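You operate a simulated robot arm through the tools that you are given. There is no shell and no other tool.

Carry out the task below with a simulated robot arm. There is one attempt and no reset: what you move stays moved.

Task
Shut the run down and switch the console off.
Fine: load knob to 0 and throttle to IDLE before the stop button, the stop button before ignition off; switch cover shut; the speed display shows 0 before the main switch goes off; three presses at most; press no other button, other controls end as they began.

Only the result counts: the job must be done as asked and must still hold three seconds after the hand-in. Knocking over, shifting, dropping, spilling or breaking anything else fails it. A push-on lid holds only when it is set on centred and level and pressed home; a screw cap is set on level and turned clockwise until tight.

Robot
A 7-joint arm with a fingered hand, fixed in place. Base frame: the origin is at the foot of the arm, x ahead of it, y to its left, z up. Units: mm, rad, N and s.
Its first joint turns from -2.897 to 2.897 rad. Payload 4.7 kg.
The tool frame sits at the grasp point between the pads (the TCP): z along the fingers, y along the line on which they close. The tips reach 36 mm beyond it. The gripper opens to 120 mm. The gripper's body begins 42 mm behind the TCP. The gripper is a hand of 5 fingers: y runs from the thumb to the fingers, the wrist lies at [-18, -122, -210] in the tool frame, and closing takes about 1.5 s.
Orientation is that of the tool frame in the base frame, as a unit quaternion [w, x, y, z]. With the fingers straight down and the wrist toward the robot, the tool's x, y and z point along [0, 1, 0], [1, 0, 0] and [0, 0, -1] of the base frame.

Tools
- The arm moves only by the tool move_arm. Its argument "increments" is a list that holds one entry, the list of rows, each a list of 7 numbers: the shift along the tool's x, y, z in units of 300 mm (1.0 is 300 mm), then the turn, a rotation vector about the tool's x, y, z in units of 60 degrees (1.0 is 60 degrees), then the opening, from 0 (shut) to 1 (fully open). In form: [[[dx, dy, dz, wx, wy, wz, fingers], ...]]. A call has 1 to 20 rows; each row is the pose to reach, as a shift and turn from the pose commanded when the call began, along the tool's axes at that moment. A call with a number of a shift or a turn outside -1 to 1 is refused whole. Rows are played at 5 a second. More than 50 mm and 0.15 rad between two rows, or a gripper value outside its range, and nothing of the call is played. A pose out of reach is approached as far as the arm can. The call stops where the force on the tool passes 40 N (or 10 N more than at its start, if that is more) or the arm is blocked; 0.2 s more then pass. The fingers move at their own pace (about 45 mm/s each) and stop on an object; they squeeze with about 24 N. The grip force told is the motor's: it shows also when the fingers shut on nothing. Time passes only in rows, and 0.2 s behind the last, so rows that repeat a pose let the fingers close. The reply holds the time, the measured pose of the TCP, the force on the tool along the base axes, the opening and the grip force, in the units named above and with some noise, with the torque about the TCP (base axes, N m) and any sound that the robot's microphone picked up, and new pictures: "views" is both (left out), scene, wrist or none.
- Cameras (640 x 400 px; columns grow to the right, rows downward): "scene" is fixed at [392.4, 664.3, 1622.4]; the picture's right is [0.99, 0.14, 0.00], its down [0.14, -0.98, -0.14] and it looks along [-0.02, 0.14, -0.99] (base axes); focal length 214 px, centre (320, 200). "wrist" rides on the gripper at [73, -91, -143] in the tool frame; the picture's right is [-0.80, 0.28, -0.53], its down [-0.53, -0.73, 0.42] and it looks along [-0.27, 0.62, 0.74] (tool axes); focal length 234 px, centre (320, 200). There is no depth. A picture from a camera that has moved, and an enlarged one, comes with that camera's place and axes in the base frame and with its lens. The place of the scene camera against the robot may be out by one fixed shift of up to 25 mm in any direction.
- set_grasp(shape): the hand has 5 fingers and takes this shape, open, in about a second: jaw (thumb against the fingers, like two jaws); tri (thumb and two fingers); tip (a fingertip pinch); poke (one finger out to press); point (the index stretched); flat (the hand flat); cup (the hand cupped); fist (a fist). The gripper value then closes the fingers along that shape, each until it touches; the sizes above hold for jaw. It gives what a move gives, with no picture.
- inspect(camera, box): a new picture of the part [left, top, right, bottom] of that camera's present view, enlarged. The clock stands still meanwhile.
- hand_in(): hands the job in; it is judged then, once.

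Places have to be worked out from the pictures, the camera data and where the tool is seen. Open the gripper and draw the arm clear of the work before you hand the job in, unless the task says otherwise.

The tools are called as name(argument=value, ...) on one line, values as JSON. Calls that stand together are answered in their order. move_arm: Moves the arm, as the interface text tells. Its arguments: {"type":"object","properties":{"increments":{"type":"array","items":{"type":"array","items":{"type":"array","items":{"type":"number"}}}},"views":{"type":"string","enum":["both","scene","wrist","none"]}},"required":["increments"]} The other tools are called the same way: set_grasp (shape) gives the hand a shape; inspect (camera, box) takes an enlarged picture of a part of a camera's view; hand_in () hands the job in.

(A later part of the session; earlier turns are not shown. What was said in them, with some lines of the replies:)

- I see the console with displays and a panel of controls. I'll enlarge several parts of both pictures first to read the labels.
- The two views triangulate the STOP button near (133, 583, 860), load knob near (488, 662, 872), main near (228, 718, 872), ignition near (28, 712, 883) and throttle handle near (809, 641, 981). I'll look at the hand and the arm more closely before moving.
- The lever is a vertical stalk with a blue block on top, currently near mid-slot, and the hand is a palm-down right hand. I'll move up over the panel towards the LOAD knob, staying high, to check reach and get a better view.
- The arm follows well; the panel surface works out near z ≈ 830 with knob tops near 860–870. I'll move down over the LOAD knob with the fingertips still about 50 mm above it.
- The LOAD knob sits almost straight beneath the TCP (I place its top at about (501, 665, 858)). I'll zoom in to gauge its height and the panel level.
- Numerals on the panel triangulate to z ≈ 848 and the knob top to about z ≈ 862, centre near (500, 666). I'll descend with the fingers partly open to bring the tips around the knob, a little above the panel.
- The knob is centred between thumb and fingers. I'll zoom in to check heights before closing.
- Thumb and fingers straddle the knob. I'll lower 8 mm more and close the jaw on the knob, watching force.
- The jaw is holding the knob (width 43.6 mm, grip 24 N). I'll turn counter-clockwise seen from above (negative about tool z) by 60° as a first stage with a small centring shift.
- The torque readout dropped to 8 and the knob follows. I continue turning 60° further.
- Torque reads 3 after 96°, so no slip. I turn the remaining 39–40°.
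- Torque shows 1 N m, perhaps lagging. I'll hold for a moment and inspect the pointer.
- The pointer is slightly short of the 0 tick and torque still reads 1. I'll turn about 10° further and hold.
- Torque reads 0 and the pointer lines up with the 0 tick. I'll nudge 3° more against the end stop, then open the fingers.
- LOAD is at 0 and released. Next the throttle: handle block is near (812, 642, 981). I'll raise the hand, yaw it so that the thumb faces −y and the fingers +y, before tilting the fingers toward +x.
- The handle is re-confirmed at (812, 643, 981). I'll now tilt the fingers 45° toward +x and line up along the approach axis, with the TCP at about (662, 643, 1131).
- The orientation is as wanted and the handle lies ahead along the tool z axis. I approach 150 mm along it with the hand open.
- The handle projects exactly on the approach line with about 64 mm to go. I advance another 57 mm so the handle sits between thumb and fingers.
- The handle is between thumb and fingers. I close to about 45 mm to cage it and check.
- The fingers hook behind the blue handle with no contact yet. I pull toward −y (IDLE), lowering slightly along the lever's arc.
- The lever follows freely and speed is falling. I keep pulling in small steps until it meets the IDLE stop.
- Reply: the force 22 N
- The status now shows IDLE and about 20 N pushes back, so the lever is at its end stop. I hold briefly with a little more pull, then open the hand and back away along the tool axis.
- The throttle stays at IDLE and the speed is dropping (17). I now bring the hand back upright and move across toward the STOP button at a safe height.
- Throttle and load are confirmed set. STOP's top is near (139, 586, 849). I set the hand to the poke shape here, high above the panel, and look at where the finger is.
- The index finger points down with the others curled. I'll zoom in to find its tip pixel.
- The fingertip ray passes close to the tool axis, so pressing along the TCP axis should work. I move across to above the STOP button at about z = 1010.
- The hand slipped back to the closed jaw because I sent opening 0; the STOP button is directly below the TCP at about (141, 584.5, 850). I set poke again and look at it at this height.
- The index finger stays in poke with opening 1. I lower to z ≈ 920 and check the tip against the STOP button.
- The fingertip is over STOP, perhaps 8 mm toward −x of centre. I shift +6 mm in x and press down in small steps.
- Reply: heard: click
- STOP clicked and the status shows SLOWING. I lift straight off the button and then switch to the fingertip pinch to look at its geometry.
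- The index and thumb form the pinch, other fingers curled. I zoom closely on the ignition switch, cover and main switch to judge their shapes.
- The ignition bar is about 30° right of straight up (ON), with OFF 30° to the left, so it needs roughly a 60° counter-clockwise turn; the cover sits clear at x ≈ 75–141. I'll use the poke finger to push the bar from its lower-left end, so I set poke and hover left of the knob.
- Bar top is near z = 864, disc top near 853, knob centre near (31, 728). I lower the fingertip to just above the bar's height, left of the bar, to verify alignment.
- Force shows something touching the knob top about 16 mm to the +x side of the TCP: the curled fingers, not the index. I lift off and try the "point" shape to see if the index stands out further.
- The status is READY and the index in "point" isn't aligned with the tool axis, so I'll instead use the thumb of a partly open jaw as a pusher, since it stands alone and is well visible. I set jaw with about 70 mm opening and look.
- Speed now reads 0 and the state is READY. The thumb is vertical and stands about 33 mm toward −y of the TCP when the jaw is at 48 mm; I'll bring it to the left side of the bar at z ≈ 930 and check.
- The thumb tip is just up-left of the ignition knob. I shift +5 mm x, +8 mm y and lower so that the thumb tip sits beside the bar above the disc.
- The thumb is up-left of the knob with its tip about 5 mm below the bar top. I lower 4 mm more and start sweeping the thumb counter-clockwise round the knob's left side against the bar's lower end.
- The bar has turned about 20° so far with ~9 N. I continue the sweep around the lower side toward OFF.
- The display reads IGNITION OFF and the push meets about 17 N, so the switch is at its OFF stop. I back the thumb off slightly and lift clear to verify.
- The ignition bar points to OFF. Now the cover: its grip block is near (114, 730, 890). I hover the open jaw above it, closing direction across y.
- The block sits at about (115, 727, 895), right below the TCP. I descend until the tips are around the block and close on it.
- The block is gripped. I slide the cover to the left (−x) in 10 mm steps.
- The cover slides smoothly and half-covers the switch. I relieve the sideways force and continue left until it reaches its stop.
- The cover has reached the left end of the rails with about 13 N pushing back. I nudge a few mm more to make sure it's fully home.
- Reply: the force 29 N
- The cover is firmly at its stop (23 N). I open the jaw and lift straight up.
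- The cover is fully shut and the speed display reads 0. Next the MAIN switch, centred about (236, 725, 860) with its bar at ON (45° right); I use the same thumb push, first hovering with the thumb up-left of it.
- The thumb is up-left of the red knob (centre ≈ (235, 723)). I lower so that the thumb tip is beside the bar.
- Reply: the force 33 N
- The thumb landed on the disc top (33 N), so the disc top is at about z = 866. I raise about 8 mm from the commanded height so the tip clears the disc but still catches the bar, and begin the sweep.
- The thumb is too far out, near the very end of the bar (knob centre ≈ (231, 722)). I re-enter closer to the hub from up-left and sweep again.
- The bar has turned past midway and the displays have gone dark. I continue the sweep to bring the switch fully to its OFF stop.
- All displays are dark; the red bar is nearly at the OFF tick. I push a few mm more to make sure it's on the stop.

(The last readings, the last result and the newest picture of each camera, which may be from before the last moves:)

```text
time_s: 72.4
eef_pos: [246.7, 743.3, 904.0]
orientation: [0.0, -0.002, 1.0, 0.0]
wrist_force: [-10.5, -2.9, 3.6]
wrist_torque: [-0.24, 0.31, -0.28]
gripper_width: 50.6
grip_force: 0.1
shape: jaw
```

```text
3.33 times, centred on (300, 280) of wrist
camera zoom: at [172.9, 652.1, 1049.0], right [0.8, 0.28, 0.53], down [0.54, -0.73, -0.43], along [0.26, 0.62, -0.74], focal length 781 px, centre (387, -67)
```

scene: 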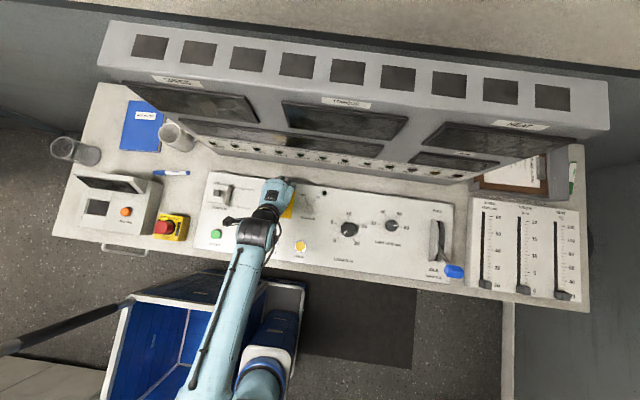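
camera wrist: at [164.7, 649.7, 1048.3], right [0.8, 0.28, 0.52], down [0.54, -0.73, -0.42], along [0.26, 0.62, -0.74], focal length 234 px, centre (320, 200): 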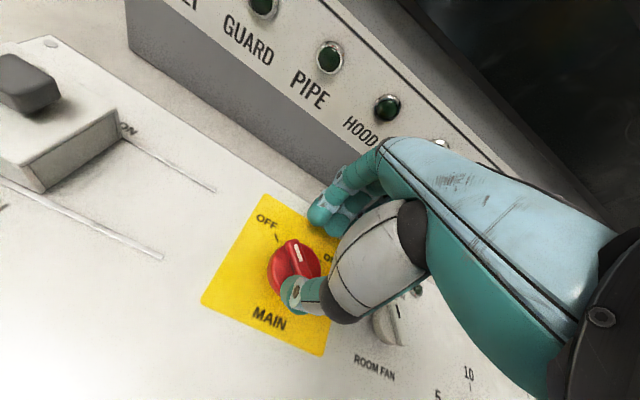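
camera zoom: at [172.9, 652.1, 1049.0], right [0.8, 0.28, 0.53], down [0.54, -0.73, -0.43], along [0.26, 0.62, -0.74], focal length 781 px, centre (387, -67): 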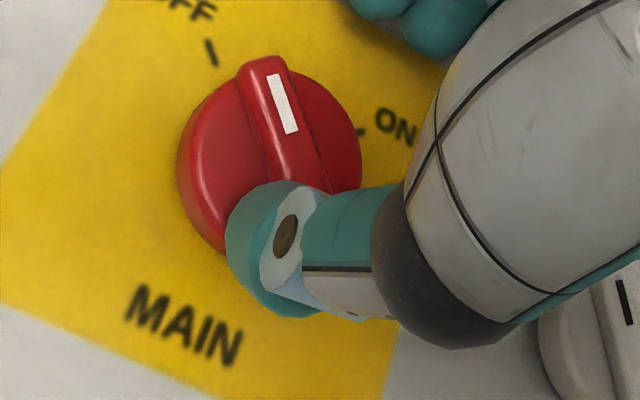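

Force rose to about 10 N without further turning, so it's at the stop. I back off and lift clear to check from above.

move_arm(increments=[[[0.02, -0.03, 0, 0, 0, 0, 0.4], [0.02, -0.04, -0.05, 0, 0, 0, 0.4], [0.02, -0.04, -0.15, 0, 0, 0, 0.5], [0.02, -0.08, -0.27, 0, 0, 0, 0.6], [0.02, -0.18, -0.4, 0, 0, 0, 0.7], [0.02, -0.3, -0.5, 0, 0, 0, 0.8], [0.02, -0.44, -0.6, 0, 0, 0, 0.9]]], views="both")

inspect(camera="scene", box=[190, 165, 330, 260])

inspect(camera="wrist", box=[0, 100, 320, 340])

```text
refused: row 7 steps farther than a row can; nothing moved
```

```text
4.21 times, centred on (260, 212) of scene
camera zoom: at [392.4, 664.3, 1622.4], right [0.99, 0.14, 0.0], down [0.14, -0.98, -0.14], along [-0.02, 0.14, -0.99], focal length 903 px, centre (573, 147)
```

zoom: 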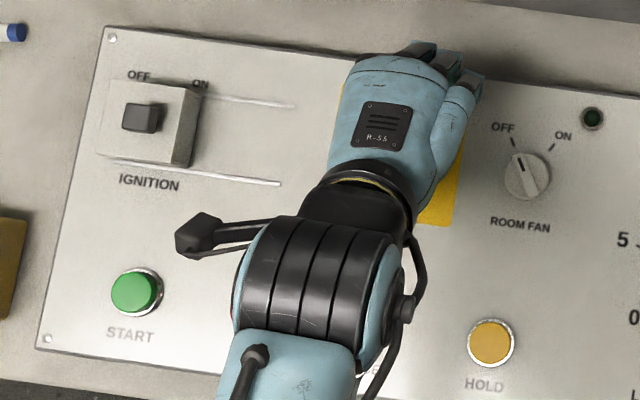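

```text
1.67 times, centred on (160, 220) of wrist
camera zoom: at [172.9, 652.1, 1049.0], right [0.8, 0.28, 0.53], down [0.54, -0.73, -0.43], along [0.26, 0.62, -0.74], focal length 390 px, centre (587, 167)
```

zoom: 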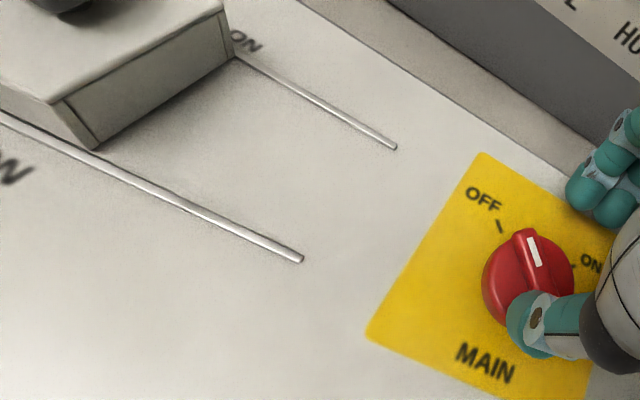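

Accounting for the knob's height, the bar aligns with the OFF tick; only my last row was too long a step. I retry the retreat with smaller steps.

move_arm(increments=[[[0.02, -0.03, 0, 0, 0, 0, 0.4], [0.02, -0.04, -0.05, 0, 0, 0, 0.4], [0.02, -0.04, -0.15, 0, 0, 0, 0.5], [0.02, -0.08, -0.26, 0, 0, 0, 0.6], [0.02, -0.17, -0.36, 0, 0, 0, 0.7], [0.02, -0.27, -0.45, 0, 0, 0, 0.8], [0.02, -0.37, -0.54, 0, 0, 0, 0.9], [0.02, -0.47, -0.62, 0, 0, 0, 1], [0.02, -0.57, -0.7, 0, 0, 0, 1]]], views="both")

inspect(camera="scene", box=[190, 165, 330, 260])

inspect(camera="wrist", box=[0, 0, 320, 240])

```text
time_s: 74.4
eef_pos: [241.5, 573.0, 1114.6]
orientation: [-0.001, -0.003, 1.0, -0.002]
wrist_force: [0.0, 1.1, -1.5]
wrist_torque: [-0.04, 0.02, -0.01]
gripper_width: 119.7
grip_force: 0.0
shape: jaw
camera wrist: at [167.8, 482.9, 1258.0], right [0.8, 0.28, 0.52], down [0.54, -0.73, -0.42], along [0.26, 0.62, -0.74], focal length 234 px, centre (320, 200)
```

scene: 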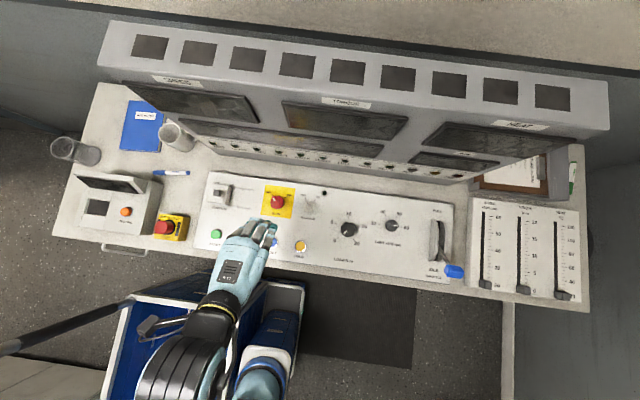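
wrist: 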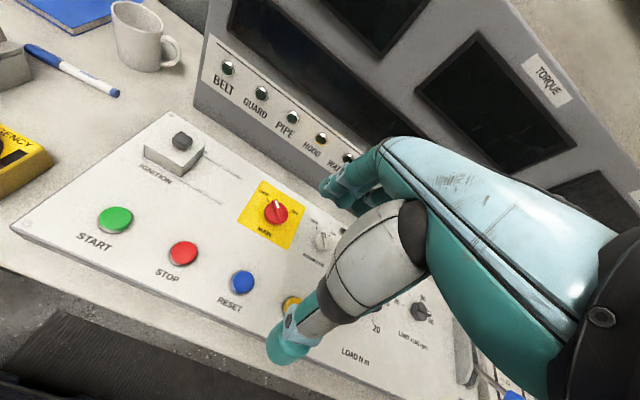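

```text
4.21 times, centred on (260, 212) of scene
camera zoom: at [392.4, 664.3, 1622.4], right [0.99, 0.14, 0.0], down [0.14, -0.98, -0.14], along [-0.02, 0.14, -0.99], focal length 903 px, centre (573, 147)
```

zoom: 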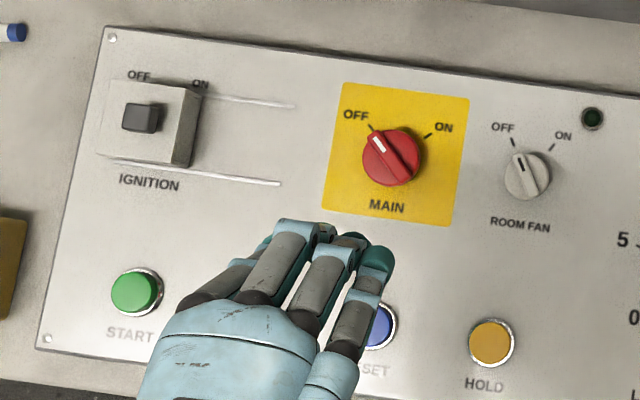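

```text
1.67 times, centred on (160, 120) of wrist
camera zoom: at [167.8, 482.9, 1258.0], right [0.8, 0.28, 0.52], down [0.54, -0.73, -0.42], along [0.26, 0.62, -0.74], focal length 390 px, centre (587, 333)
```

zoom: 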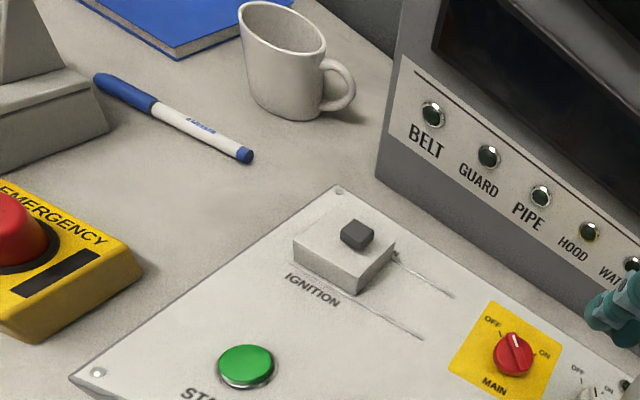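

MAIN points to OFF, the cover is shut and displays are dark. I draw the arm back clear of the console and check the remaining controls.

move_arm(increments=[[[0.05, -0.07, -0.03, 0, 0, 0, 1], [0.1, -0.14, -0.06, 0, 0, 0, 1], [0.15, -0.21, -0.09, 0, 0, 0, 1], [0.2, -0.28, -0.12, 0, 0, 0, 1], [0.25, -0.35, -0.14, 0, 0, 0, 1], [0.3, -0.42, -0.15, 0, 0, 0, 1], [0.35, -0.5, -0.16, 0, 0, 0, 1]]], views="both")

inspect(camera="scene", box=[320, 190, 480, 290])

inspect(camera="scene", box=[190, 160, 330, 260])

inspect(camera="scene", box=[40, 80, 200, 260])

inspect(camera="scene", box=[450, 190, 600, 310])

```text
time_s: 76.0
eef_pos: [138.5, 420.8, 1163.0]
orientation: [0.0, -0.002, 1.0, -0.001]
wrist_force: [0.2, -0.2, -1.4]
wrist_torque: [-0.06, 0.04, 0.0]
gripper_width: 119.9
grip_force: 0.0
shape: jaw
camera wrist: at [65.0, 331.2, 1307.4], right [0.8, 0.28, 0.52], down [0.53, -0.73, -0.42], along [0.26, 0.62, -0.74], focal length 234 px, centre (320, 200)
```

scene: 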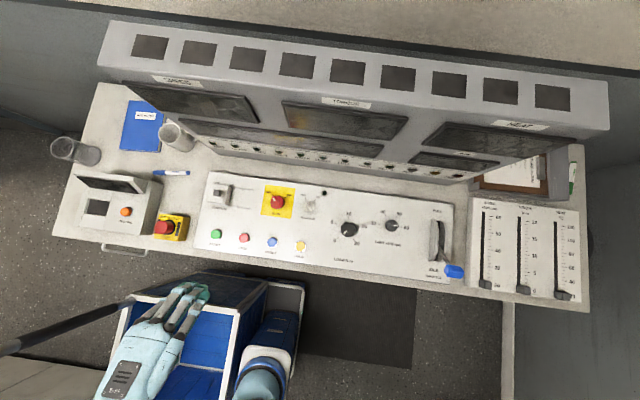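
wrist: 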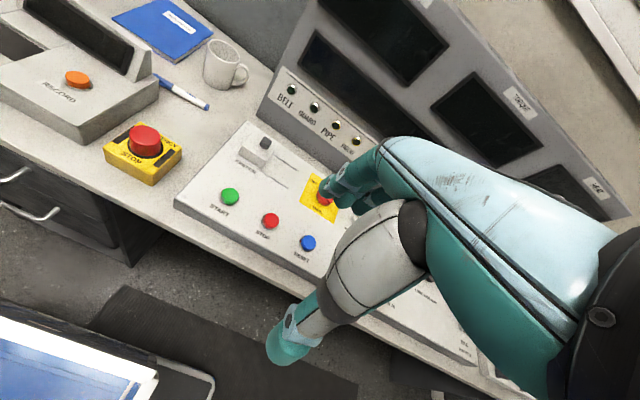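

```text
4.00 times, centred on (400, 240) of scene
camera zoom: at [392.4, 664.3, 1622.4], right [0.99, 0.14, 0.0], down [0.14, -0.98, -0.14], along [-0.02, 0.14, -0.99], focal length 858 px, centre (0, 40)
```

zoom: 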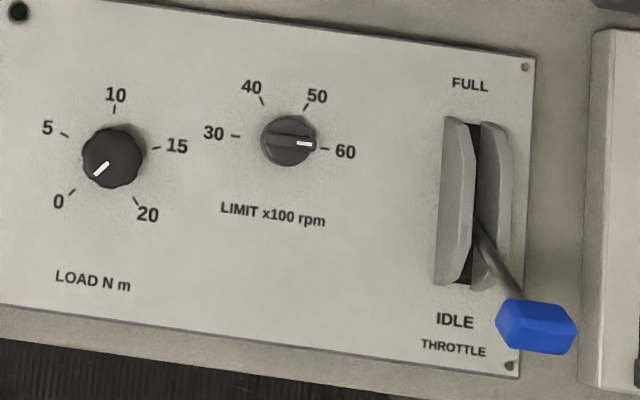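

```text
4.00 times, centred on (260, 210) of scene
camera zoom: at [392.4, 664.3, 1622.4], right [0.99, 0.14, 0.0], down [0.14, -0.98, -0.14], along [-0.02, 0.14, -0.99], focal length 858 px, centre (560, 160)
```

zoom: 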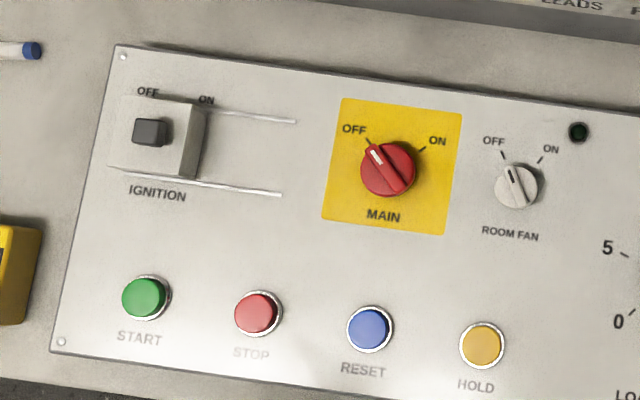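

```text
2.22 times, centred on (120, 170) of scene
camera zoom: at [392.4, 664.3, 1622.4], right [0.99, 0.14, 0.0], down [0.14, -0.98, -0.14], along [-0.02, 0.14, -0.99], focal length 477 px, centre (764, 267)
```

zoom: 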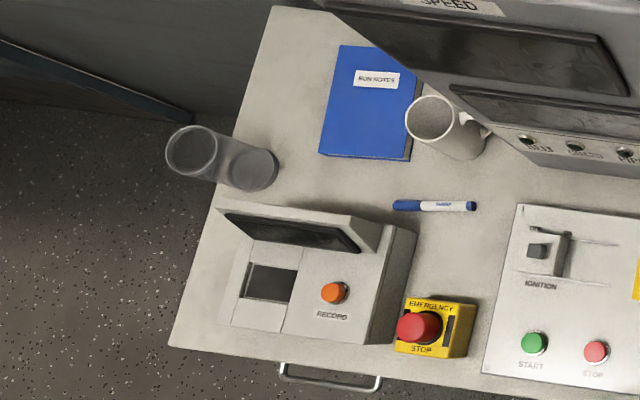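

```text
3.33 times, centred on (525, 250) of scene
camera zoom: at [392.4, 664.3, 1622.4], right [0.99, 0.14, 0.0], down [0.14, -0.98, -0.14], along [-0.02, 0.14, -0.99], focal length 715 px, centre (-363, 33)
```

zoom: 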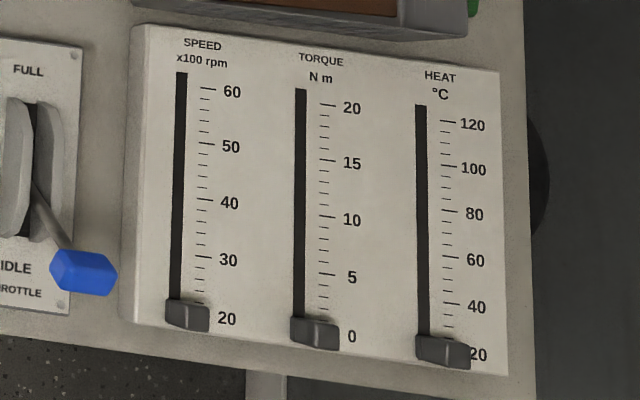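

Everything checks out from above:
- LOAD is at 0 and the throttle is at IDLE.
- The ignition cover is shut and MAIN is at OFF.
- LIMIT, fan, sliders and desk items are as they were.

The hand is open and clear of the console, so I hand in.

hand_in()

```text
The job is handed in.
```

The run is shut down and the console is off; I've handed the job in, but the result hasn't been reported back yet.

1. **Load and throttle:** I turned the load knob to 0 and the torque display read 0. Then I pulled the throttle back to its stop and the status showed IDLE.
2. **Stop:** I pressed the STOP button once, and the status went from SLOWING to READY. That was the only button pressed.
3. **Ignition:** I turned it to OFF after the stop, and the display showed IGNITION OFF.
4. **Cover:** I slid the switch cover over the ignition until it reached its stop.
5. **Main switch:** The speed display showed 0 before I turned the main switch to OFF. All displays then went dark.

In the final pictures the limit knob, room fan, sliders and everything on the desk look as they did at the start. While lining up for the ignition and main switches, the hand briefly touched the top of each knob; neither moved.
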